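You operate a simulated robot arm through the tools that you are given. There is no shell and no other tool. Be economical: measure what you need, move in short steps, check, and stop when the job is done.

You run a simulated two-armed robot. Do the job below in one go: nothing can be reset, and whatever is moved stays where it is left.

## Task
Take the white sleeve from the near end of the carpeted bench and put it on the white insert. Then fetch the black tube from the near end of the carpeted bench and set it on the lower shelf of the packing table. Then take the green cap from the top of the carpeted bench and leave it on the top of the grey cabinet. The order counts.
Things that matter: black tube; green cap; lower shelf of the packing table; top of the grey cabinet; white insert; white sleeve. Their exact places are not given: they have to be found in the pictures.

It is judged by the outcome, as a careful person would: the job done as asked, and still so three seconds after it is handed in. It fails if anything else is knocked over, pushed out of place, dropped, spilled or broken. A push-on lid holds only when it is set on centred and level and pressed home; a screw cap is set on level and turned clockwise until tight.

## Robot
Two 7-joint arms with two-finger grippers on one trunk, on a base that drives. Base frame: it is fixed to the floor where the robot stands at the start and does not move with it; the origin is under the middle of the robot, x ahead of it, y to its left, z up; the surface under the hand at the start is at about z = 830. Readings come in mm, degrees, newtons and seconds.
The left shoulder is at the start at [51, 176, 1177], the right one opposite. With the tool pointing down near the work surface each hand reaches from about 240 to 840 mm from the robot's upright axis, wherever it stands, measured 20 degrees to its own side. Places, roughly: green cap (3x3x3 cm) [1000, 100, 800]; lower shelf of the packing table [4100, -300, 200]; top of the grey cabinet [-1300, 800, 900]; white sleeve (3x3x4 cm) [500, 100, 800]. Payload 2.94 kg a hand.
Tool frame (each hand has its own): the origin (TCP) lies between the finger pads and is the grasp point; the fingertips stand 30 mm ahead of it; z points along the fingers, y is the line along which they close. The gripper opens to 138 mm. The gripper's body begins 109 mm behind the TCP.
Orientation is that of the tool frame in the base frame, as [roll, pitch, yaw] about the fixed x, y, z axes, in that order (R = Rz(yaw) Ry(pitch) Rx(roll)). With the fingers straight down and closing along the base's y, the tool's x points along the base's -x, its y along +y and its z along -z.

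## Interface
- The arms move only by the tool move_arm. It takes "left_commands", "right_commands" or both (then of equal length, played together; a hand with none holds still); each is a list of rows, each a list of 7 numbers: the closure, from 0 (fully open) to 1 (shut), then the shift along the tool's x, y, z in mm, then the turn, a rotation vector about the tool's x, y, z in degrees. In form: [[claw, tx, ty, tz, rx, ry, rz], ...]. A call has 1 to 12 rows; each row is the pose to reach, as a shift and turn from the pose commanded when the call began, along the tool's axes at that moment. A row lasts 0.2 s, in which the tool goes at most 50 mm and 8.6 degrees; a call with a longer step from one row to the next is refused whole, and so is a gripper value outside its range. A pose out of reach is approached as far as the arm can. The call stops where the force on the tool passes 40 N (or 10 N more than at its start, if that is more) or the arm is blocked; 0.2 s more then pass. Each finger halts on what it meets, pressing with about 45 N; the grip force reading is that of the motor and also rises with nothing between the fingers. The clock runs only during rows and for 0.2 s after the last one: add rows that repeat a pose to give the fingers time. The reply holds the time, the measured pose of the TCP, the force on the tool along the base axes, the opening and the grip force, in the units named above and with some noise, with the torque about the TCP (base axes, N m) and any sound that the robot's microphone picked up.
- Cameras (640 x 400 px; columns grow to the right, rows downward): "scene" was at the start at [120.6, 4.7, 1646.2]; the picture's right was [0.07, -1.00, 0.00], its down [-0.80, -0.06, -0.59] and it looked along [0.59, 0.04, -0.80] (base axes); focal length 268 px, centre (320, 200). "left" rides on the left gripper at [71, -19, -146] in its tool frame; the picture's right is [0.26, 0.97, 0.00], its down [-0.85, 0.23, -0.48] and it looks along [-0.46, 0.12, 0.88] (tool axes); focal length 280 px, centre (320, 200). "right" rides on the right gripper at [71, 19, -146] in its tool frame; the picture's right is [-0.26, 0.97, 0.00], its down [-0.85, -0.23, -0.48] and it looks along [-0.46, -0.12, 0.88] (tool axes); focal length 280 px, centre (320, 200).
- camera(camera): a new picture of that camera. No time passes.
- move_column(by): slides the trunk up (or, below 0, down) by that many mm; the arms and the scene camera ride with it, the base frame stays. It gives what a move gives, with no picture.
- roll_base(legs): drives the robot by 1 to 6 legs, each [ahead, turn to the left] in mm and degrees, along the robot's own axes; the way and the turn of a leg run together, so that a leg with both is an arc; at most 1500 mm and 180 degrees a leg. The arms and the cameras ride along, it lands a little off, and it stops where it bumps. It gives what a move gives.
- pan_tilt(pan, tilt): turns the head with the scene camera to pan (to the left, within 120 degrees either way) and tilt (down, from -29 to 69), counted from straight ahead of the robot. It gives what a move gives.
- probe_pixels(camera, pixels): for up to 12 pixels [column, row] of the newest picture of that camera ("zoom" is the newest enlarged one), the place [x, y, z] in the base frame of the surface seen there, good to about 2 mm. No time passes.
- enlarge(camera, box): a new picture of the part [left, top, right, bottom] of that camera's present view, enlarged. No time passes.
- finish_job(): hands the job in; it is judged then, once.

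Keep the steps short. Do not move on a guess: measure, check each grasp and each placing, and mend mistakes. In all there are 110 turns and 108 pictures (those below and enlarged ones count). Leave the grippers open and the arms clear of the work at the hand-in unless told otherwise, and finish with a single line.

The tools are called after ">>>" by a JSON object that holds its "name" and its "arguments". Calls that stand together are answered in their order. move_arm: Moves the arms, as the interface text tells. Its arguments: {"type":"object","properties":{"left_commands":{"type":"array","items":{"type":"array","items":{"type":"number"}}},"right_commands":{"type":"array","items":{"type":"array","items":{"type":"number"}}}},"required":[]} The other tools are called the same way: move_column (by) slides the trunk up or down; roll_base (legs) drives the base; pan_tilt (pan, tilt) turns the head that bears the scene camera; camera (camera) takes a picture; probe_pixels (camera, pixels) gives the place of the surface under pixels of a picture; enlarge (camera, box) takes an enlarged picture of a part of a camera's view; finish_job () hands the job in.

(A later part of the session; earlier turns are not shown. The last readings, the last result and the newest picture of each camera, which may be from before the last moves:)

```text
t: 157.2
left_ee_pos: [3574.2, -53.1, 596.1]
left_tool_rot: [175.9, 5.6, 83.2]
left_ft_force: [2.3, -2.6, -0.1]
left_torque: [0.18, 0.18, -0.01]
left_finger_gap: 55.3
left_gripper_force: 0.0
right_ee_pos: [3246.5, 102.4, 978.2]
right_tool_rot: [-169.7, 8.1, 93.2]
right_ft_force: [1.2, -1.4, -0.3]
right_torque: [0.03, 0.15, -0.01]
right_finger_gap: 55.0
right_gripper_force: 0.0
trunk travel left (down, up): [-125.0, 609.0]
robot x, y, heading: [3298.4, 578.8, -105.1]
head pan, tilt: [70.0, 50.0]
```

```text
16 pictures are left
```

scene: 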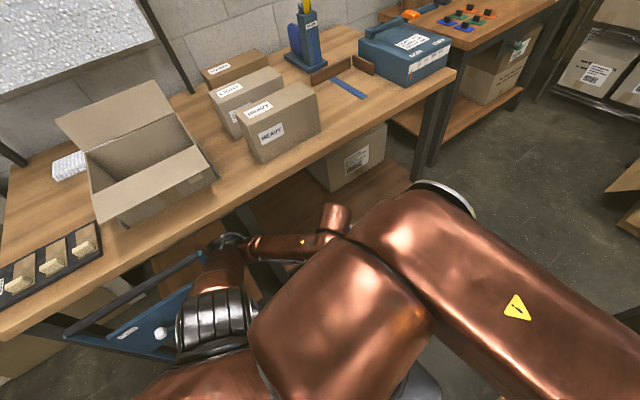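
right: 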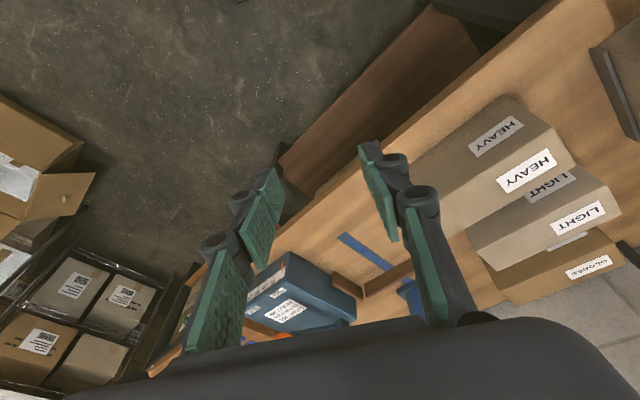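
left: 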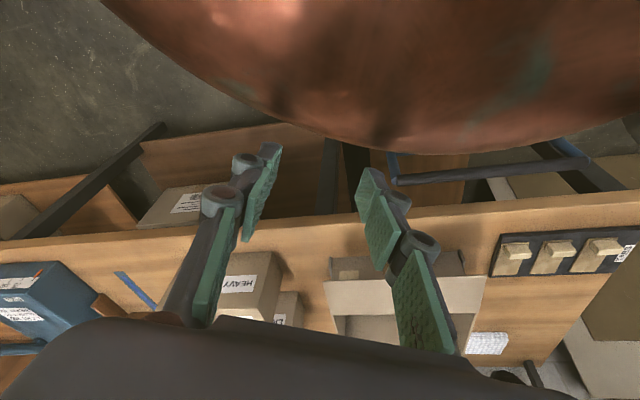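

The left elbow is tucked under the table edge, and the right forearm lies across it. Move the right hand west/up and extend the left hand forward-west so its elbow draws in.

>>> {"name": "move_arm", "arguments": {"left_commands": [[0.6, -30, -20, 23, 0, 0, 0], [0.6, -60, -40, 46, 0, 0, 0], [0.6, -91, -60, 69, 0, 0, 0], [0.6, -121, -80, 92, 0, 0, 0], [0.6, -152, -101, 115, 0, 0, 0], [0.6, -152, -101, 115, 0, 0, 0]], "right_commands": [[0.6, 0, -30, -15, 0, 0, 0], [0.6, 0, -60, -30, 0, 0, 0], [0.6, -2, -90, -45, 0, 0, 0], [0.6, -2, -120, -59, 0, 0, 0], [0.6, -2, -140, -70, 0, 0, 0], [0.6, -2, -140, -70, 0, 0, 0]]}}

```text
t: 157.5
left_ee_pos: [3550.8, -87.3, 567.5]
left_tool_rot: [-179.5, 1.6, 83.1]
left_ft_force: [2.1, -6.3, 2.3]
left_torque: [0.78, 0.33, 0.01]
left_finger_gap: 55.0
left_gripper_force: 0.0
right_ee_pos: [3233.6, 183.7, 991.2]
right_tool_rot: [-164.8, 7.8, 97.6]
right_ft_force: [2.3, -1.1, 0.3]
right_torque: [0.09, 0.25, 0.05]
right_finger_gap: 55.3
right_gripper_force: 0.0
trunk travel left (down, up): [-125.0, 609.0]
robot x, y, heading: [3315.5, 552.3, -118.8]
head pan, tilt: [70.0, 50.0]
stopped in row 1 (left hand): the arm was blocked; the commanded pose is now the measured one
```

Progress; repeat the outward moves.

>>> {"name": "move_arm", "arguments": {"left_commands": [[0.6, -30, -30, 15, 0, 0, 0], [0.6, -60, -60, 30, 0, 0, 0], [0.6, -90, -90, 45, 0, 0, 0], [0.6, -120, -120, 60, 0, 0, 0], [0.6, -120, -120, 60, 0, 0, 0]], "right_commands": [[0.6, 0, -40, -15, 0, 0, 0], [0.6, 0, -80, -30, 0, 0, 0], [0.6, 0, -120, -45, 0, 0, 0], [0.6, 0, -150, -60, 0, 0, 0], [0.6, 0, -150, -60, 0, 0, 0]]}}

>>> {"name": "camera", "arguments": {"camera": "scene"}}

```text
t: 157.8
left_ee_pos: [3657.5, -4.1, 580.9]
left_tool_rot: [-176.0, 4.8, 93.0]
left_ft_force: [0.5, -1.8, 0.5]
left_torque: [0.18, 0.12, -0.01]
left_finger_gap: 55.3
left_gripper_force: 0.1
right_ee_pos: [3303.6, 275.6, 1003.8]
right_tool_rot: [-162.8, 13.5, 107.1]
right_ft_force: [51.7, -106.6, 63.3]
right_torque: [-1.8, 1.37, 1.58]
right_finger_gap: 70.9
right_gripper_force: 3.1
trunk travel left (down, up): [-125.0, 609.0]
robot x, y, heading: [3328.1, 528.8, -121.1]
head pan, tilt: [70.0, 50.0]
stopped in row 1 (left hand): the arm was blocked; the commanded pose is now the measured one
```

```text
15 pictures are left
```

scene: 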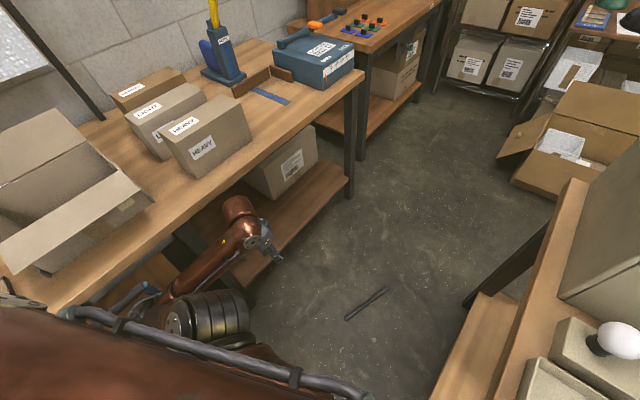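

Right hand is now squeezed against the body. Move it forward-right with firm steps, and the left away from the table edge.

>>> {"name": "move_arm", "arguments": {"right_commands": [[0.6, -10, -46, 8, 0, 0, 0], [0.6, -20, -90, 15, 0, 0, 0], [0.6, -31, -134, 23, 0, 0, 0], [0.6, -41, -178, 31, 0, 0, 0], [0.6, -52, -222, 39, 0, 0, 0], [0.6, -60, -260, 46, 0, 0, 0], [0.6, -66, -284, 51, 0, 0, 0]], "left_commands": [[0.6, -20, -38, 2, 0, 0, 0], [0.6, -40, -70, 4, 0, 0, 0], [0.6, -60, -105, 6, 0, 0, 0], [0.6, -80, -135, 8, 0, 0, 0], [0.6, -92, -155, 8, 0, 0, 0], [0.6, -92, -155, 8, 0, 0, 0], [0.6, -92, -155, 8, 0, 0, 0]]}}

```text
t: 158.1
left_ee_pos: [3680.9, 43.2, 610.2]
left_tool_rot: [-172.2, 14.3, 93.8]
left_ft_force: [-8.6, -0.6, 5.5]
left_torque: [0.94, -1.47, -0.29]
left_finger_gap: 55.3
left_gripper_force: 0.1
left hand out of reach, approached as far as the arm can: row 1
right_ee_pos: [3327.4, 393.8, 1014.2]
right_tool_rot: [-158.9, 17.1, 103.3]
right_ft_force: [21.3, -30.4, 54.6]
right_torque: [-0.79, 1.03, -0.74]
right_finger_gap: 103.7
right_gripper_force: 29.0
trunk travel left (down, up): [-125.0, 609.0]
robot x, y, heading: [3334.5, 533.7, -120.3]
head pan, tilt: [70.0, 50.0]
stopped in row 1 (left hand): the arm was blocked; the commanded pose is now the measured one
```

Instead free the left arm by turning the base clockwise, swinging it away from the packing table.

>>> {"name": "roll_base", "arguments": {"legs": [[0, -35]]}}

```text
t: 158.8
left_ee_pos: [3694.2, 38.6, 605.3]
left_tool_rot: [-173.1, 15.6, 99.4]
left_ft_force: [-0.8, 0.8, 3.0]
left_torque: [-0.03, -0.21, 0.03]
left_finger_gap: 55.1
left_gripper_force: 0.4
right_ee_pos: [3322.0, 367.4, 1007.7]
right_tool_rot: [-159.0, 19.2, 98.8]
right_ft_force: [7.8, -82.3, 86.1]
right_torque: [-0.82, 0.51, -1.97]
right_finger_gap: 104.6
right_gripper_force: 27.0
trunk travel left (down, up): [-125.0, 609.0]
robot x, y, heading: [3332.9, 532.6, -120.3]
head pan, tilt: [70.0, 50.0]
stopped in leg 1: the force on the tool passed its limit at 74 N (the readings are from after the stop); the commanded pose is now the measured one
```

The right hand is what's jammed now; push it forward and up alone.

>>> {"name": "move_arm", "arguments": {"right_commands": [[0.25, -43, -17, -9, 0, 0, 0], [0.25, -86, -34, -18, 0, 0, 0], [0.25, -129, -51, -27, 0, 0, 0], [0.25, -172, -68, -36, 0, 0, 0], [0.25, -210, -85, -44, 0, 0, 0], [0.25, -230, -94, -48, 0, 0, 0], [0.25, -230, -94, -48, 0, 0, 0]]}}

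```text
t: 160.4
left_ee_pos: [3697.1, 24.7, 600.8]
left_tool_rot: [-172.7, 16.2, 98.2]
left_ft_force: [0.0, -0.5, -0.5]
left_torque: [0.02, 0.01, 0.0]
left_finger_gap: 55.3
left_gripper_force: 0.1
right_ee_pos: [3308.6, 153.0, 1149.7]
right_tool_rot: [-158.6, 17.6, 101.1]
right_ft_force: [-0.1, -1.2, 0.1]
right_torque: [0.02, 0.03, -0.02]
right_finger_gap: 103.5
right_gripper_force: 0.1
trunk travel left (down, up): [-125.0, 609.0]
robot x, y, heading: [3335.6, 532.2, -120.4]
head pan, tilt: [70.0, 50.0]
```

Free. Now turn clockwise to swing the left arm off the packing table.

>>> {"name": "roll_base", "arguments": {"legs": [[0, -30]]}}

>>> {"name": "camera", "arguments": {"camera": "scene"}}

```text
t: 162.3
left_ee_pos: [3382.9, -87.3, 600.7]
left_tool_rot: [-172.7, 16.2, 67.2]
left_ft_force: [0.2, 1.0, -0.5]
left_torque: [-0.16, 0.09, -0.02]
left_finger_gap: 55.0
left_gripper_force: 0.0
right_ee_pos: [3117.3, 219.1, 1149.7]
right_tool_rot: [-158.8, 17.6, 70.1]
right_ft_force: [-0.3, -1.2, 0.4]
right_torque: [0.01, 0.0, -0.02]
right_finger_gap: 103.5
right_gripper_force: 0.1
trunk travel left (down, up): [-125.0, 609.0]
robot x, y, heading: [3335.0, 535.1, -151.4]
head pan, tilt: [70.0, 50.0]
```

```text
14 pictures are left
```

scene: 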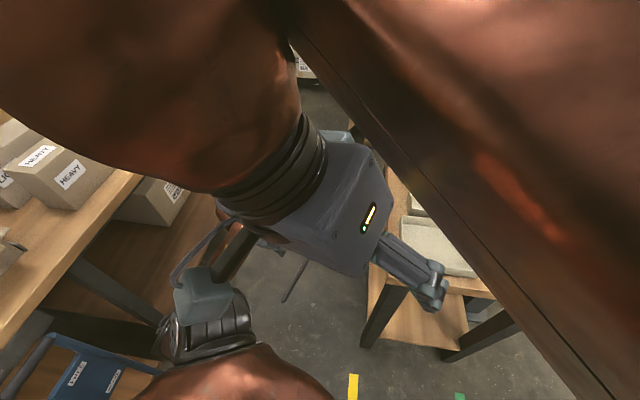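

The left hand now hovers near the tube. Check with its camera.

>>> {"name": "camera", "arguments": {"camera": "left"}}

```text
13 pictures are left
```

left: 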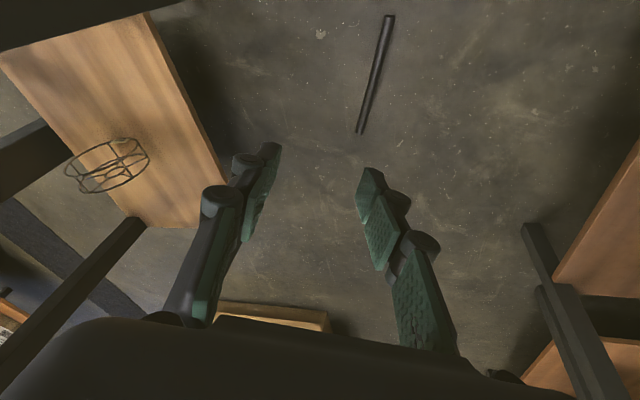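

>>> {"name": "probe_pixels", "arguments": {"camera": "left", "pixels": [[388, 20], [383, 45], [375, 78], [365, 110], [360, 128], [180, 215], [520, 230]]}}

```text
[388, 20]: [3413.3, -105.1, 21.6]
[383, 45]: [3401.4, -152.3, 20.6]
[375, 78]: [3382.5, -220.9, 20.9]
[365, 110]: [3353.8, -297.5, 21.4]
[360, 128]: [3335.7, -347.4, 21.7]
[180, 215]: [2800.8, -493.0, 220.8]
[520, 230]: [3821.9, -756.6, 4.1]
```

Tube is unchanged. New plan: the right arm, with the robot facing +x in the gap, has its elbow in free space. First swing clear, then raise.

>>> {"name": "roll_base", "arguments": {"legs": [[0, -30]]}}

>>> {"name": "move_column", "arguments": {"by": 225}}

```text
t: 164.2
left_ee_pos: [3062.6, -27.8, 599.6]
left_tool_rot: [-172.7, 16.1, 36.9]
left_ft_force: [0.6, 0.3, -0.6]
left_torque: [-0.03, 0.16, 0.01]
left_finger_gap: 55.1
left_gripper_force: 0.1
right_ee_pos: [2988.1, 372.6, 1148.2]
right_tool_rot: [-158.6, 17.6, 39.9]
right_ft_force: [-0.2, -0.1, 0.4]
right_torque: [0.0, -0.1, 0.02]
right_finger_gap: 103.5
right_gripper_force: 0.0
trunk travel left (down, up): [-125.0, 609.0]
robot x, y, heading: [3332.4, 533.1, 178.6]
head pan, tilt: [70.0, 50.0]
```

```text
t: 166.0
left_ee_pos: [3065.9, -27.1, 787.6]
left_tool_rot: [-172.4, 15.5, 37.4]
left_ft_force: [-1.0, -4.1, -10.9]
left_torque: [-0.23, -0.31, 0.12]
left_finger_gap: 52.2
left_gripper_force: 0.1
right_ee_pos: [2993.0, 371.5, 1342.8]
right_tool_rot: [-158.6, 17.9, 40.0]
right_ft_force: [-0.3, -0.2, -0.4]
right_torque: [-0.01, 0.0, 0.03]
right_finger_gap: 103.3
right_gripper_force: 0.0
trunk travel left (down, up): [-315.0, 419.0]
robot x, y, heading: [3338.3, 531.3, 178.3]
head pan, tilt: [70.0, 50.0]
stopped: the force on the tool passed its limit at 55 N (the readings are from after the stop); the commanded pose is now the measured one
```

The left hand met the underside of the front table; move it down slightly and away to the north.

>>> {"name": "move_arm", "arguments": {"left_commands": [[0.6, 10, 0, 25, 0, 0, 0], [0.6, 40, -20, 22, 0, 0, 0], [0.6, 75, -42, 10, 0, 0, 0], [0.6, 113, -65, 0, 0, 0, 0], [0.6, 150, -88, -5, 0, 0, 0], [0.6, 180, -110, -10, 0, 0, 0], [0.6, 180, -110, -10, 0, 0, 0]]}}

```text
t: 167.6
left_ee_pos: [3075.4, -0.7, 758.7]
left_tool_rot: [-172.5, 15.6, 37.2]
left_ft_force: [-0.9, 1.1, -0.1]
left_torque: [0.03, 0.02, -0.01]
left_finger_gap: 55.2
left_gripper_force: 0.0
left hand out of reach, approached as far as the arm can: row 2, 3, 4, 5, 6, 7
right_ee_pos: [2993.4, 373.3, 1341.7]
right_tool_rot: [-158.5, 17.9, 40.0]
right_ft_force: [0.0, 0.6, 0.2]
right_torque: [0.02, -0.01, -0.01]
right_finger_gap: 103.2
right_gripper_force: 0.0
trunk travel left (down, up): [-315.0, 419.0]
robot x, y, heading: [3331.5, 535.3, 178.6]
head pan, tilt: [70.0, 50.0]
```

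Out of reach inward; turn CCW 15° so the hand is clear of the table, then raise.

>>> {"name": "roll_base", "arguments": {"legs": [[0, 15]]}}

>>> {"name": "move_column", "arguments": {"by": 250}}

```text
t: 168.9
left_ee_pos: [3218.8, -50.0, 758.1]
left_tool_rot: [-172.5, 15.7, 51.8]
left_ft_force: [0.7, -0.2, 0.1]
left_torque: [0.01, 0.06, -0.01]
left_finger_gap: 55.4
left_gripper_force: 0.0
right_ee_pos: [3045.4, 291.1, 1343.8]
right_tool_rot: [-158.6, 18.0, 54.6]
right_ft_force: [0.4, 0.4, 0.5]
right_torque: [0.03, 0.03, -0.04]
right_finger_gap: 103.5
right_gripper_force: 0.0
trunk travel left (down, up): [-315.0, 419.0]
robot x, y, heading: [3336.5, 531.8, -166.9]
head pan, tilt: [70.0, 50.0]
```

```text
t: 171.4
left_ee_pos: [3218.9, -49.5, 1009.0]
left_tool_rot: [-172.4, 15.6, 51.5]
left_ft_force: [-1.0, 0.7, 0.8]
left_torque: [-0.04, 0.04, -0.01]
left_finger_gap: 55.3
left_gripper_force: 0.1
right_ee_pos: [3045.4, 292.6, 1591.7]
right_tool_rot: [-158.4, 17.9, 54.6]
right_ft_force: [-0.7, 0.0, -0.2]
right_torque: [-0.01, -0.01, 0.0]
right_finger_gap: 103.4
right_gripper_force: 0.0
trunk travel left (down, up): [-565.0, 169.0]
robot x, y, heading: [3331.4, 535.3, -166.7]
head pan, tilt: [70.0, 50.0]
```

High and clear. Uncross the arms into natural, straight-down poses.

>>> {"name": "move_arm", "arguments": {"right_commands": [[0.6, 16, -24, 31, -2, 1.6, 3.7], [0.6, 32, -49, 62, -3.9, 3.3, 7.4], [0.6, 49, -73, 92, -5.9, 4.9, 11.2], [0.6, 65, -98, 123, -7.9, 6.5, 14.9], [0.6, 81, -122, 154, -9.8, 8.2, 18.6], [0.6, 97, -147, 185, -11.8, 9.8, 22.4], [0.6, 113, -171, 216, -13.7, 11.5, 26.1], [0.6, 129, -196, 247, -15.7, 13.1, 29.8], [0.6, 146, -220, 277, -17.7, 14.7, 33.5], [0.6, 162, -245, 308, -19.6, 16.4, 37.3], [0.6, 178, -269, 339, -21.6, 18, 41], [0.6, 178, -269, 339, -21.6, 18, 41]], "left_commands": [[0.6, -6, -35, -24, -0.7, 1.4, 3.5], [0.6, -12, -71, -48, -1.4, 2.8, 6.9], [0.6, -18, -106, -72, -2.1, 4.3, 10.4], [0.6, -24, -141, -96, -2.8, 5.7, 13.8], [0.6, -30, -177, -120, -3.5, 7.1, 17.3], [0.6, -35, -212, -145, -4.1, 8.5, 20.7], [0.6, -41, -248, -169, -4.8, 9.9, 24.2], [0.6, -47, -283, -193, -5.5, 11.3, 27.6], [0.6, -53, -318, -217, -6.2, 12.8, 31.1], [0.6, -59, -354, -241, -6.9, 14.2, 34.5], [0.6, -65, -389, -265, -7.6, 15.6, 38], [0.6, -65, -389, -265, -7.6, 15.6, 38]]}}

```text
t: 174.0
left_ee_pos: [2955.1, 183.4, 1330.7]
left_tool_rot: [174.1, -0.1, 13.3]
left_ft_force: [-0.1, -0.1, 0.2]
left_torque: [0.08, 0.03, 0.02]
left_finger_gap: 55.1
left_gripper_force: 0.0
left hand out of reach, approached as far as the arm can: row 2, 3, 4, 5, 6, 7
right_ee_pos: [2796.7, 588.7, 1333.7]
right_tool_rot: [170.3, 3.6, 11.6]
right_ft_force: [-0.2, -0.2, 0.0]
right_torque: [0.08, 0.0, 0.01]
right_finger_gap: 55.2
right_gripper_force: 0.0
trunk travel left (down, up): [-565.0, 169.0]
robot x, y, heading: [3337.0, 533.3, -166.7]
head pan, tilt: [70.0, 50.0]
```

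>>> {"name": "roll_base", "arguments": {"legs": [[0, 61]]}}

>>> {"name": "roll_base", "arguments": {"legs": [[315, 0]]}}

>>> {"name": "roll_base", "arguments": {"legs": [[0, 106]]}}

```text
t: 177.1
left_ee_pos: [3456.6, 33.2, 1330.4]
left_tool_rot: [174.0, -0.1, 74.6]
left_ft_force: [-0.2, 0.3, 0.8]
left_torque: [0.02, 0.02, -0.01]
left_finger_gap: 55.4
left_gripper_force: 0.1
right_ee_pos: [3026.6, 89.4, 1332.5]
right_tool_rot: [170.3, 3.6, 72.8]
right_ft_force: [0.5, -0.1, -1.4]
right_torque: [0.02, -0.02, -0.01]
right_finger_gap: 55.2
right_gripper_force: 0.1
trunk travel left (down, up): [-565.0, 169.0]
robot x, y, heading: [3334.0, 531.0, -105.6]
head pan, tilt: [70.0, 50.0]
```

```text
t: 179.2
left_ee_pos: [3370.6, -267.0, 1331.1]
left_tool_rot: [174.0, -0.1, 74.5]
left_ft_force: [-0.3, -0.1, -0.5]
left_torque: [-0.03, -0.02, 0.02]
left_finger_gap: 55.2
left_gripper_force: 0.1
right_ee_pos: [2942.3, -208.9, 1331.6]
right_tool_rot: [170.3, 3.5, 72.9]
right_ft_force: [-0.4, 0.2, -0.1]
right_torque: [0.01, 0.01, 0.02]
right_finger_gap: 55.1
right_gripper_force: 0.1
trunk travel left (down, up): [-565.0, 169.0]
robot x, y, heading: [3252.5, 234.9, -105.9]
head pan, tilt: [70.0, 50.0]
```

```text
t: 184.0
left_ee_pos: [3711.8, 463.0, 1330.8]
left_tool_rot: [174.1, -0.1, 177.3]
left_ft_force: [0.6, -0.1, -0.2]
left_torque: [0.03, -0.02, 0.02]
left_finger_gap: 54.9
left_gripper_force: 0.1
right_ee_pos: [3752.0, 31.8, 1332.5]
right_tool_rot: [170.1, 3.5, 175.6]
right_ft_force: [-0.2, 0.0, 0.0]
right_torque: [0.0, -0.04, -0.01]
right_finger_gap: 55.1
right_gripper_force: 0.0
trunk travel left (down, up): [-565.0, 169.0]
robot x, y, heading: [3250.5, 232.7, -2.9]
head pan, tilt: [70.0, 50.0]
```

In the gap, facing +x. Turn the right hand's fingers across the tube and bring it over the tube's area; draw the left hand back.

>>> {"name": "move_arm", "arguments": {"right_commands": [[0.6, 21, -21, 14, 0.9, 0.3, -6.9], [0.6, 42, -41, 27, 1.8, 0.6, -13.8], [0.6, 62, -62, 41, 2.7, 1, -20.7], [0.6, 83, -82, 55, 3.6, 1.3, -27.6], [0.6, 104, -103, 68, 4.5, 1.6, -34.5], [0.6, 125, -123, 82, 5.5, 1.9, -41.5], [0.6, 146, -144, 95, 6.4, 2.2, -48.4], [0.6, 166, -164, 109, 7.3, 2.5, -55.3], [0.6, 187, -185, 123, 8.2, 2.9, -62.2], [0.6, 208, -205, 136, 9.1, 3.2, -69.1], [0.6, 229, -226, 150, 10, 3.5, -76], [0.6, 229, -226, 150, 10, 3.5, -76]], "left_commands": [[0.6, 6, 0, -9, 0, 0, 0], [0.6, 12, 0, -18, 0, 0, 0], [0.6, 18, 0, -27, 0, 0, 0], [0.6, 24, 0, -36, 0, 0, 0], [0.6, 30, 0, -45, 0, 0, 0], [0.6, 36, 0, -54, 0, 0, 0], [0.6, 42, 0, -63, 0, 0, 0], [0.6, 48, 0, -72, 0, 0, 0], [0.6, 54, 0, -81, 0, 0, 0], [0.6, 62, 0, -90, 0, 0, 0], [0.6, 70, 0, -100, 0, 0, 0], [0.6, 70, 0, -100, 0, 0, 0]]}}

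>>> {"name": "move_column", "arguments": {"by": -250}}

```text
t: 186.8
left_ee_pos: [3642.2, 454.5, 1430.5]
left_tool_rot: [174.1, -0.1, 177.3]
left_ft_force: [0.6, 0.3, 0.5]
left_torque: [-0.02, -0.02, -0.01]
left_finger_gap: 55.2
left_gripper_force: 0.0
right_ee_pos: [3597.8, 6.7, 1139.5]
right_tool_rot: [-161.7, 11.9, -98.4]
right_ft_force: [0.1, 0.6, 0.4]
right_torque: [0.0, 0.04, 0.02]
right_finger_gap: 55.1
right_gripper_force: 0.0
right hand out of reach, approached as far as the arm can: row 7, 8, 9, 10, 11, 12
trunk travel left (down, up): [-565.0, 169.0]
robot x, y, heading: [3250.9, 232.5, -2.9]
head pan, tilt: [70.0, 50.0]
stopped in row 12 (right hand): the arm was blocked; the commanded pose is now the measured one
```

```text
t: 189.3
left_ee_pos: [3642.3, 455.0, 1181.3]
left_tool_rot: [174.1, -0.1, 177.3]
left_ft_force: [0.3, 0.4, 0.4]
left_torque: [-0.02, -0.04, 0.0]
left_finger_gap: 55.0
left_gripper_force: 0.1
right_ee_pos: [3603.6, 5.5, 862.4]
right_tool_rot: [-166.2, 11.3, -99.3]
right_ft_force: [0.0, -0.3, -0.4]
right_torque: [-0.01, 0.01, 0.01]
right_finger_gap: 55.1
right_gripper_force: 0.1
trunk travel left (down, up): [-315.0, 419.0]
robot x, y, heading: [3252.2, 239.0, -3.1]
head pan, tilt: [70.0, 50.0]
```

The +75° wrist side is limited; go the other way (yaw 72). First level the hand, then rotate about its axis in two calls.

>>> {"name": "move_arm", "arguments": {"right_commands": [[0.6, 20, -10, 0, -4.6, 3.8, 0], [0.6, 40, -20, 0, -9.2, 7.5, 0], [0.6, 60, -30, 0, -13.8, 11.3, 0], [0.6, 60, -30, 0, -13.8, 11.3, 0]]}}

>>> {"name": "move_arm", "arguments": {"right_commands": [[0.6, 0, 0, 0, 0, 0, 8], [0.6, 0, 0, 0, 0, 0, 16], [0.6, 0, 0, 0, 0, 0, 24], [0.6, 0, 0, 0, 0, 0, 32], [0.6, 0, 0, 0, 0, 0, 40], [0.6, 0, 0, 0, 0, 0, 48], [0.6, 0, 0, 0, 0, 0, 56], [0.6, 0, 0, 0, 0, 0, 64], [0.6, 0, 0, 0, 0, 0, 72], [0.6, 0, 0, 0, 0, 0, 80], [0.6, 0, 0, 0, 0, 0, 88], [0.6, 0, 0, 0, 0, 0, 95]]}}

>>> {"name": "move_arm", "arguments": {"right_commands": [[0.6, 0, 0, 0, 0, 0, 8], [0.6, 0, 0, 0, 0, 0, 16], [0.6, 0, 0, 0, 0, 0, 24], [0.6, 0, 0, 0, 0, 0, 32], [0.6, 0, 0, 0, 0, 0, 40], [0.6, 0, 0, 0, 0, 0, 48], [0.6, 0, 0, 0, 0, 0, 56], [0.6, 0, 0, 0, 0, 0, 64], [0.6, 0, 0, 0, 0, 0, 72], [0.6, 0, 0, 0, 0, 0, 80], [0.6, 0, 0, 0, 0, 0, 88], [0.6, 0, 0, 0, 0, 0, 94]]}}

```text
t: 190.3
left_ee_pos: [3641.1, 455.4, 1181.1]
left_tool_rot: [174.0, -0.1, 177.4]
left_ft_force: [0.2, -0.3, -0.2]
left_torque: [0.05, -0.03, 0.02]
left_finger_gap: 55.4
left_gripper_force: 0.1
right_ee_pos: [3567.2, -8.5, 808.3]
right_tool_rot: [-179.9, 0.1, -100.8]
right_ft_force: [0.8, -0.1, 0.2]
right_torque: [-0.01, -0.05, -0.02]
right_finger_gap: 55.1
right_gripper_force: 0.1
right hand out of reach, approached as far as the arm can: row 1, 2, 3, 4
trunk travel left (down, up): [-315.0, 419.0]
robot x, y, heading: [3249.2, 233.3, -2.8]
head pan, tilt: [70.0, 50.0]
```

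```text
t: 192.9
left_ee_pos: [3641.3, 455.0, 1180.5]
left_tool_rot: [174.0, 0.0, 177.2]
left_ft_force: [-0.1, -0.2, -0.4]
left_torque: [-0.02, 0.0, 0.0]
left_finger_gap: 55.4
left_gripper_force: 0.1
right_ee_pos: [3570.2, -6.1, 804.2]
right_tool_rot: [179.9, -0.2, 164.2]
right_ft_force: [-0.6, 0.5, -0.2]
right_torque: [-0.03, -0.03, 0.0]
right_finger_gap: 55.2
right_gripper_force: 0.0
trunk travel left (down, up): [-315.0, 419.0]
robot x, y, heading: [3253.5, 233.3, -2.8]
head pan, tilt: [70.0, 50.0]
```

```text
t: 195.5
left_ee_pos: [3642.1, 454.8, 1179.8]
left_tool_rot: [174.0, 0.0, 177.3]
left_ft_force: [-0.5, -0.1, 0.3]
left_torque: [0.0, 0.01, 0.01]
left_finger_gap: 55.4
left_gripper_force: 0.2
right_ee_pos: [3570.6, -4.3, 804.6]
right_tool_rot: [-179.8, -0.2, 70.1]
right_ft_force: [0.0, 0.1, -0.8]
right_torque: [0.04, -0.01, 0.02]
right_finger_gap: 55.3
right_gripper_force: 0.0
trunk travel left (down, up): [-315.0, 419.0]
robot x, y, heading: [3251.1, 240.3, -2.9]
head pan, tilt: [70.0, 50.0]
```

Straight down at yaw 70. Move over the tube and lower the trunk.

>>> {"name": "move_arm", "arguments": {"right_commands": [[0.5, -34, -16, 14, 0, 0, 0], [0.5, -68, -31, 28, 0, 0, 0], [0.5, -102, -47, 43, 0, 0, 0], [0.5, -136, -63, 57, 0, 0, 0], [0.5, -170, -79, 71, 0, 0, 0], [0.5, -204, -94, 86, 0, 0, 0], [0.5, -238, -110, 100, 0, 0, 0], [0.5, -238, -110, 100, 0, 0, 0]]}}

>>> {"name": "move_column", "arguments": {"by": -310}}

>>> {"name": "camera", "arguments": {"camera": "right"}}

```text
t: 197.3
left_ee_pos: [3642.4, 455.0, 1181.0]
left_tool_rot: [174.1, 0.0, 177.3]
left_ft_force: [0.6, -0.3, -0.7]
left_torque: [-0.02, 0.03, 0.0]
left_finger_gap: 55.2
left_gripper_force: 0.0
right_ee_pos: [3388.0, -192.2, 703.4]
right_tool_rot: [-179.8, 0.0, 70.4]
right_ft_force: [-0.9, -0.5, 0.2]
right_torque: [0.01, 0.0, 0.02]
right_finger_gap: 69.1
right_gripper_force: 0.1
trunk travel left (down, up): [-315.0, 419.0]
robot x, y, heading: [3251.3, 235.3, -2.9]
head pan, tilt: [70.0, 50.0]
```

```text
t: 200.4
left_ee_pos: [3640.7, 454.2, 871.2]
left_tool_rot: [174.1, 0.2, 177.3]
left_ft_force: [0.7, 0.1, 0.0]
left_torque: [0.01, -0.02, 0.01]
left_finger_gap: 55.4
left_gripper_force: 0.0
right_ee_pos: [3360.3, -190.9, 390.4]
right_tool_rot: [-166.2, 3.9, 70.7]
right_ft_force: [-0.5, 0.4, 0.2]
right_torque: [-0.02, 0.01, 0.03]
right_finger_gap: 69.1
right_gripper_force: 0.0
trunk travel left (down, up): [-5.0, 729.0]
robot x, y, heading: [3245.6, 233.7, -3.1]
head pan, tilt: [70.0, 50.0]
```

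```text
12 pictures are left
```

right: 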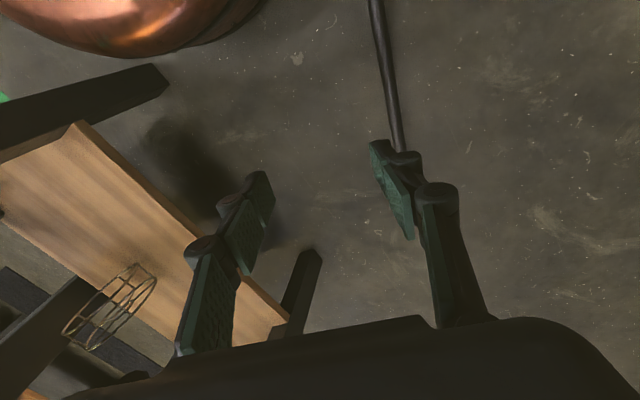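

>>> {"name": "move_arm", "arguments": {"right_commands": [[0.5, 5, 14, 37, -2.8, 0.8, -0.4], [0.5, 9, 28, 75, -5.5, 1.6, -0.7], [0.5, 14, 43, 112, -8.3, 2.3, -1.1], [0.5, 18, 57, 150, -11, 3.1, -1.5], [0.5, 23, 71, 187, -13.8, 3.9, -1.8], [0.5, 23, 71, 187, -13.8, 3.9, -1.8], [0.5, 23, 71, 187, -13.8, 3.9, -1.8]]}}

>>> {"name": "camera", "arguments": {"camera": "right"}}

```text
t: 202.0
left_ee_pos: [3641.1, 454.6, 870.3]
left_tool_rot: [174.1, 0.1, 177.3]
left_ft_force: [0.7, 0.2, -0.7]
left_torque: [0.0, -0.02, 0.0]
left_finger_gap: 55.3
left_gripper_force: 0.0
right_ee_pos: [3385.9, -186.9, 187.5]
right_tool_rot: [-179.9, -0.1, 72.1]
right_ft_force: [0.5, 0.1, 0.7]
right_torque: [-0.04, 0.02, -0.04]
right_finger_gap: 69.0
right_gripper_force: 0.1
trunk travel left (down, up): [-5.0, 729.0]
robot x, y, heading: [3250.0, 232.3, -2.8]
head pan, tilt: [70.0, 50.0]
```

```text
11 pictures are left
```

right: 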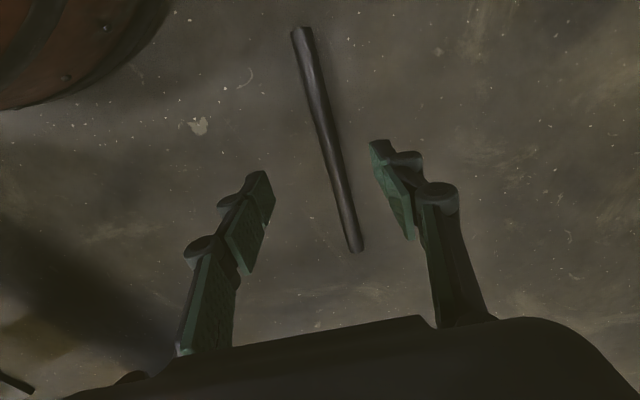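

>>> {"name": "probe_pixels", "arguments": {"camera": "right", "pixels": [[304, 40], [315, 90], [327, 140], [340, 190], [354, 240]]}}

```text
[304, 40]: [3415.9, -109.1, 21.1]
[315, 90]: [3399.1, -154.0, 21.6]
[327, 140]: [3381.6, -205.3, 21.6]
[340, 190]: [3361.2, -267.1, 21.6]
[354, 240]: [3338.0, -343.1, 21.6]
```

Aligned. Descend 154 mm and close.

>>> {"name": "move_arm", "arguments": {"right_commands": [[0.5, 0, 2, 45, 0, 0, 0], [0.5, 0, 2, 90, 0, 0, 0], [0.5, 0, 2, 125, 0, 0, 0], [0.5, 0, 2, 145, 0, 0, 0], [0.5, 0, 2, 154, 0, 0, 0], [0.7, 0, 2, 154, 0, 0, 0], [1, 0, 2, 154, 0, 0, 0], [1, 0, 2, 154, 0, 0, 0], [1, 0, 2, 154, 0, 0, 0], [1, 0, 2, 154, 0, 0, 0], [1, 0, 2, 154, 0, 0, 0], [1, 0, 2, 154, 0, 0, 0]]}}

```text
t: 204.6
left_ee_pos: [3640.5, 454.0, 869.8]
left_tool_rot: [174.1, 0.0, 177.3]
left_ft_force: [-0.4, 0.3, -0.2]
left_torque: [0.03, 0.0, 0.01]
left_finger_gap: 55.4
left_gripper_force: 0.3
right_ee_pos: [3388.3, -188.1, 35.0]
right_tool_rot: [-179.9, -0.2, 72.1]
right_ft_force: [-0.2, 0.0, 0.5]
right_torque: [0.03, 0.0, -0.03]
right_finger_gap: 19.4
right_gripper_force: 44.8
trunk travel left (down, up): [-5.0, 729.0]
robot x, y, heading: [3251.2, 236.0, -2.6]
head pan, tilt: [70.0, 50.0]
```

Gripped (19 mm). Lift to z≈300.

>>> {"name": "move_arm", "arguments": {"right_commands": [[1, 0, 0, -25, 0, 0, 0], [1, 0, 0, -65, 0, 0, 0], [1, 0, 0, -105, 0, 0, 0], [1, 0, 0, -145, 0, 0, 0], [1, 0, 0, -185, 0, 0, 0], [1, 0, 0, -225, 0, 0, 0], [1, 0, 0, -265, 0, 0, 0], [1, 0, 0, -265, 0, 0, 0]]}}

>>> {"name": "pan_tilt", "arguments": {"pan": -25, "tilt": 50}}

>>> {"name": "camera", "arguments": {"camera": "scene"}}

```text
t: 206.4
left_ee_pos: [3641.9, 455.2, 870.2]
left_tool_rot: [174.0, 0.0, 177.2]
left_ft_force: [-0.4, -0.3, -0.9]
left_torque: [-0.02, 0.02, -0.04]
left_finger_gap: 55.4
left_gripper_force: 0.1
right_ee_pos: [3386.6, -192.5, 300.9]
right_tool_rot: [-179.9, -0.2, 72.2]
right_ft_force: [0.7, -0.6, -1.3]
right_torque: [0.03, 0.0, 0.0]
right_finger_gap: 19.6
right_gripper_force: 44.6
trunk travel left (down, up): [-5.0, 729.0]
robot x, y, heading: [3249.1, 233.7, -3.0]
head pan, tilt: [70.0, 50.0]
```

```text
t: 208.1
left_ee_pos: [3642.7, 455.0, 870.8]
left_tool_rot: [174.0, 0.0, 177.4]
left_ft_force: [-0.4, -0.6, 0.1]
left_torque: [-0.01, -0.01, 0.02]
left_finger_gap: 55.3
left_gripper_force: 0.1
right_ee_pos: [3385.7, -191.0, 301.6]
right_tool_rot: [-179.9, -0.1, 72.1]
right_ft_force: [0.2, -0.1, -1.6]
right_torque: [0.02, -0.03, 0.0]
right_finger_gap: 19.2
right_gripper_force: 44.2
trunk travel left (down, up): [-5.0, 729.0]
robot x, y, heading: [3252.4, 233.1, -2.9]
head pan, tilt: [-25.0, 50.0]
```

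```text
10 pictures are left
```

scene: 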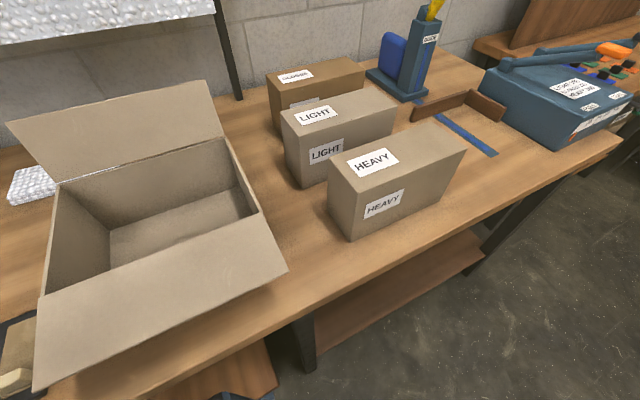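

Move east toward the shelf, turning the tube parallel to its edge and leaning the fingers 30° forward.

>>> {"name": "move_arm", "arguments": {"right_commands": [[1, 20, 30, -1, -3, 0.5, -1.8], [1, 41, 61, -2, -6, 0.9, -3.6], [1, 62, 92, -3, -9, 1.4, -5.4], [1, 82, 122, -4, -12, 1.9, -7.2], [1, 103, 153, -5, -15, 2.3, -9], [1, 124, 184, -5, -18, 2.8, -10.8], [1, 144, 214, -6, -21, 3.3, -12.6], [1, 165, 245, -7, -24, 3.8, -14.4], [1, 185, 275, -8, -27, 4.2, -16.2], [1, 206, 306, -9, -30, 4.7, -18], [1, 206, 306, -9, -30, 4.7, -18]]}}

>>> {"name": "camera", "arguments": {"camera": "right"}}

```text
t: 210.5
left_ee_pos: [3641.4, 454.6, 870.1]
left_tool_rot: [174.0, 0.0, 177.4]
left_ft_force: [0.1, 0.1, 0.1]
left_torque: [-0.01, 0.02, -0.02]
left_finger_gap: 55.1
left_gripper_force: 0.2
right_ee_pos: [3741.7, -89.7, 307.2]
right_tool_rot: [149.8, 0.0, 90.5]
right_ft_force: [0.5, -1.4, -0.3]
right_torque: [0.04, 0.01, 0.0]
right_finger_gap: 19.3
right_gripper_force: 44.2
trunk travel left (down, up): [-5.0, 729.0]
robot x, y, heading: [3250.8, 234.2, -2.8]
head pan, tilt: [-25.0, 50.0]
```

```text
9 pictures are left
```

right: 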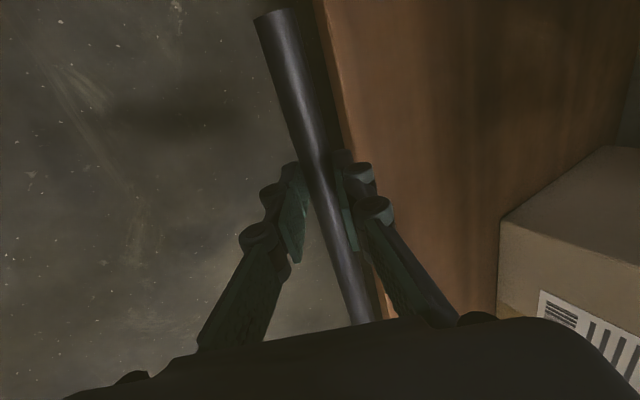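

Excellent. Probe tube, shelf and carton.

>>> {"name": "probe_pixels", "arguments": {"camera": "right", "pixels": [[275, 25], [300, 100], [350, 290], [420, 150], [450, 60], [502, 225], [340, 60], [380, 290]]}}

```text
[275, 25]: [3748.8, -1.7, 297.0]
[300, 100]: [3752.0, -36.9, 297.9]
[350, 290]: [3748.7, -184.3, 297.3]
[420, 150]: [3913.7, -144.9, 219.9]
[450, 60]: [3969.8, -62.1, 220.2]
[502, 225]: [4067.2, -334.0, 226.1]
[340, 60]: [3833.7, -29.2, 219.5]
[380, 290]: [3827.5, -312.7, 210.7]
```

Insert 125 mm, then lower to just above the shelf.

>>> {"name": "move_arm", "arguments": {"right_commands": [[1, 0, 27, 16, 0, 0, 0], [1, 0, 54, 32, 0, 0, 0], [1, 0, 81, 47, 0, 0, 0], [1, 0, 108, 63, 0, 0, 0], [1, 0, 100, 78, 0, 0, 0], [1, 0, 92, 90, 0, 0, 0], [1, 0, 87, 99, 0, 0, 0], [1, 0, 84, 104, 0, 0, 0], [1, 0, 84, 104, 0, 0, 0]]}}

```text
t: 212.5
left_ee_pos: [3642.3, 455.4, 870.3]
left_tool_rot: [174.0, 0.1, 177.3]
left_ft_force: [-0.7, -0.5, 0.6]
left_torque: [-0.02, 0.03, 0.0]
left_finger_gap: 55.2
left_gripper_force: 0.1
right_ee_pos: [3867.9, -88.3, 262.4]
right_tool_rot: [149.9, 0.1, 90.4]
right_ft_force: [0.2, -0.1, -1.5]
right_torque: [0.08, 0.02, -0.01]
right_finger_gap: 19.6
right_gripper_force: 44.5
trunk travel left (down, up): [-5.0, 729.0]
robot x, y, heading: [3246.8, 230.5, -3.0]
head pan, tilt: [-25.0, 50.0]
```

Lower in small steps to first contact.

>>> {"name": "move_arm", "arguments": {"right_commands": [[1, 0, -1, 1.7, 0, 0, 0], [1, 0, -2, 3.5, 0, 0, 0], [1, 0, -3, 5.2, 0, 0, 0], [1, 0, -3.5, 6, 0, 0, 0], [1, 0, -4, 6.9, 0, 0, 0], [1, 0, -4, 6.9, 0, 0, 0]]}}

```text
t: 213.9
left_ee_pos: [3640.6, 455.2, 870.6]
left_tool_rot: [174.1, -0.1, 177.3]
left_ft_force: [-0.1, -0.2, -0.3]
left_torque: [-0.02, 0.0, -0.01]
left_finger_gap: 55.1
left_gripper_force: 0.0
right_ee_pos: [3867.8, -87.8, 254.4]
right_tool_rot: [149.8, 0.0, 90.5]
right_ft_force: [0.0, -0.2, -0.8]
right_torque: [0.05, 0.0, 0.02]
right_finger_gap: 19.5
right_gripper_force: 44.9
trunk travel left (down, up): [-5.0, 729.0]
robot x, y, heading: [3250.0, 233.5, -3.1]
head pan, tilt: [-25.0, 50.0]
```

>>> {"name": "move_arm", "arguments": {"right_commands": [[1, 0, -0.5, 0.9, 0, 0, 0], [1, 0, -1, 1.7, 0, 0, 0], [1, 0, -1.5, 2.6, 0, 0, 0], [1, 0, -1.75, 3, 0, 0, 0], [1, 0, -1.75, 3, 0, 0, 0]]}}

```text
t: 215.1
left_ee_pos: [3640.0, 456.4, 871.1]
left_tool_rot: [174.1, 0.0, 177.3]
left_ft_force: [0.3, 0.0, -0.3]
left_torque: [0.02, 0.06, -0.02]
left_finger_gap: 55.2
left_gripper_force: 0.1
right_ee_pos: [3867.7, -87.8, 253.3]
right_tool_rot: [149.5, 0.1, 90.5]
right_ft_force: [-15.2, -5.3, 35.2]
right_torque: [-0.05, 0.58, 0.04]
right_finger_gap: 19.7
right_gripper_force: 44.4
trunk travel left (down, up): [-5.0, 729.0]
robot x, y, heading: [3247.4, 237.7, -3.1]
head pan, tilt: [-25.0, 50.0]
```

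Contact. Ease off, open slightly and withdraw along the finger axis.

>>> {"name": "move_arm", "arguments": {"right_commands": [[1, 0, 0.5, -1, 0, 0, 0], [0.84, 0, 0.5, -2, 0, 0, 0], [0.82, 0, 0.5, -3, 0, 0, 0], [0.8, 0, 0.5, -5, 0, 0, 0], [0.78, 0, 0.5, -7, 0, 0, 0], [0.78, 0, 0.5, -9, 0, 0, 0], [0.78, 0, 0.5, -15, 0, 0, 0], [0.78, 0, 0.5, -25, 0, 0, 0], [0.78, 0, 0.5, -45, 0, 0, 0], [0.78, 0, 0.5, -75, 0, 0, 0], [0.78, 0, 0.5, -105, 0, 0, 0], [0.78, 0, 0.5, -140, 0, 0, 0]]}}

>>> {"name": "camera", "arguments": {"camera": "right"}}

```text
t: 217.7
left_ee_pos: [3641.8, 454.7, 869.7]
left_tool_rot: [174.1, 0.0, 177.3]
left_ft_force: [-0.5, 0.0, -0.2]
left_torque: [0.02, -0.01, -0.01]
left_finger_gap: 55.4
left_gripper_force: 0.1
right_ee_pos: [3796.5, -88.0, 371.5]
right_tool_rot: [149.9, -0.1, 90.5]
right_ft_force: [-0.3, -0.5, 0.2]
right_torque: [0.0, -0.01, 0.0]
right_finger_gap: 30.3
right_gripper_force: 0.1
trunk travel left (down, up): [-5.0, 729.0]
robot x, y, heading: [3248.0, 233.4, -2.8]
head pan, tilt: [-25.0, 50.0]
```

```text
8 pictures are left
```

right: 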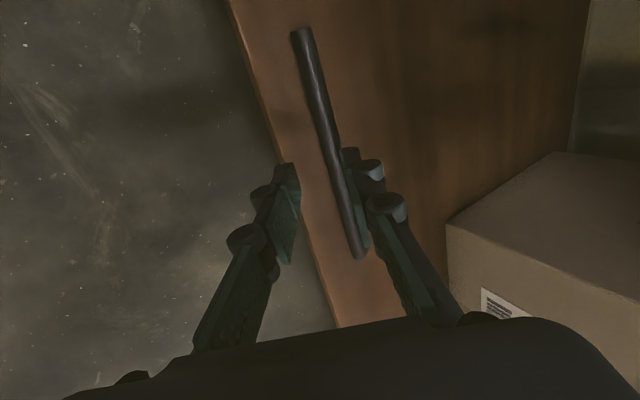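

Tube rests on the shelf. Verify its place, pull the hand back upright and raise the trunk.

>>> {"name": "probe_pixels", "arguments": {"camera": "right", "pixels": [[303, 40], [322, 110], [355, 245], [262, 80]]}}

>>> {"name": "move_arm", "arguments": {"right_commands": [[0.78, 0, -20, -35, 0, 0, 0], [0.78, -5, -55, -52, 4, 0, 0], [0.78, -12, -92, -70, 9, 0, 0], [0.78, -20, -130, -88, 14, 0, 0], [0.78, -27, -165, -104, 19, 0, 0], [0.78, -34, -195, -117, 25, 0, 0], [0.78, -40, -216, -126, 30, 0, 0], [0.78, -40, -216, -126, 30, 0, 0]]}}

>>> {"name": "move_column", "arguments": {"by": 500}}

```text
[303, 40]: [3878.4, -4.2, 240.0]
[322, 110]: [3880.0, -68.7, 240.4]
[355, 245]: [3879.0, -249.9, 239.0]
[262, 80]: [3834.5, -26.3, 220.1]
```

```text
t: 219.5
left_ee_pos: [3641.7, 454.6, 870.4]
left_tool_rot: [174.1, -0.1, 177.3]
left_ft_force: [-0.5, 0.0, -0.2]
left_torque: [-0.03, 0.0, 0.04]
left_finger_gap: 55.1
left_gripper_force: 0.0
right_ee_pos: [3545.5, -128.8, 371.9]
right_tool_rot: [179.9, 0.0, 90.5]
right_ft_force: [-0.7, 1.0, 0.1]
right_torque: [-0.04, 0.0, -0.04]
right_finger_gap: 30.6
right_gripper_force: 0.0
trunk travel left (down, up): [-5.0, 729.0]
robot x, y, heading: [3245.3, 236.4, -3.1]
head pan, tilt: [-25.0, 50.0]
```

```text
refused: 500 is not a number from -400 to 400
```

Tube lies at x≈3879 on the shelf. Raise the trunk and unwind the right hand.

>>> {"name": "move_column", "arguments": {"by": 400}}

>>> {"name": "move_arm", "arguments": {"right_commands": [[0.6, 0, -5, -35, 0, 0, -8], [0.6, 0, -5, -75, 0, 0, -16], [0.6, 0, 0, -115, 0, 0, -24], [0.6, 0, 0, -155, 0, 0, -32], [0.6, 0, 5, -195, 0, 0, -40], [0.6, 0, 10, -235, 0, 0, -48], [0.6, 0, 15, -275, 0, 0, -56], [0.6, 0, 20, -315, 0, 0, -64], [0.6, 0, 25, -350, 0, 0, -72], [0.6, 0, 30, -370, 0, 0, -80], [0.6, 0, 30, -370, 0, 0, -86], [0.6, 0, 30, -370, 0, 0, -86]]}}

```text
t: 223.4
left_ee_pos: [3642.6, 454.2, 1269.6]
left_tool_rot: [174.0, -0.1, 177.3]
left_ft_force: [0.0, 0.7, 0.3]
left_torque: [0.01, -0.02, -0.01]
left_finger_gap: 55.3
left_gripper_force: 0.1
right_ee_pos: [3547.2, -131.7, 772.9]
right_tool_rot: [179.8, -0.1, 90.6]
right_ft_force: [1.2, 0.6, -0.6]
right_torque: [0.04, 0.0, -0.05]
right_finger_gap: 30.2
right_gripper_force: 0.0
trunk travel left (down, up): [-405.0, 329.0]
robot x, y, heading: [3249.8, 233.6, -2.9]
head pan, tilt: [-25.0, 50.0]
```

```text
t: 226.0
left_ee_pos: [3642.3, 455.3, 1269.3]
left_tool_rot: [174.0, 0.1, 177.4]
left_ft_force: [0.6, 1.6, 0.8]
left_torque: [-0.02, 0.04, 0.01]
left_finger_gap: 55.1
left_gripper_force: 0.0
right_ee_pos: [3577.3, -132.3, 1141.3]
right_tool_rot: [-179.9, 0.2, 176.4]
right_ft_force: [-0.4, -0.7, -0.7]
right_torque: [-0.01, -0.01, 0.0]
right_finger_gap: 55.2
right_gripper_force: 0.0
trunk travel left (down, up): [-405.0, 329.0]
robot x, y, heading: [3250.7, 229.8, -2.8]
head pan, tilt: [-25.0, 50.0]
5 turns are left
```

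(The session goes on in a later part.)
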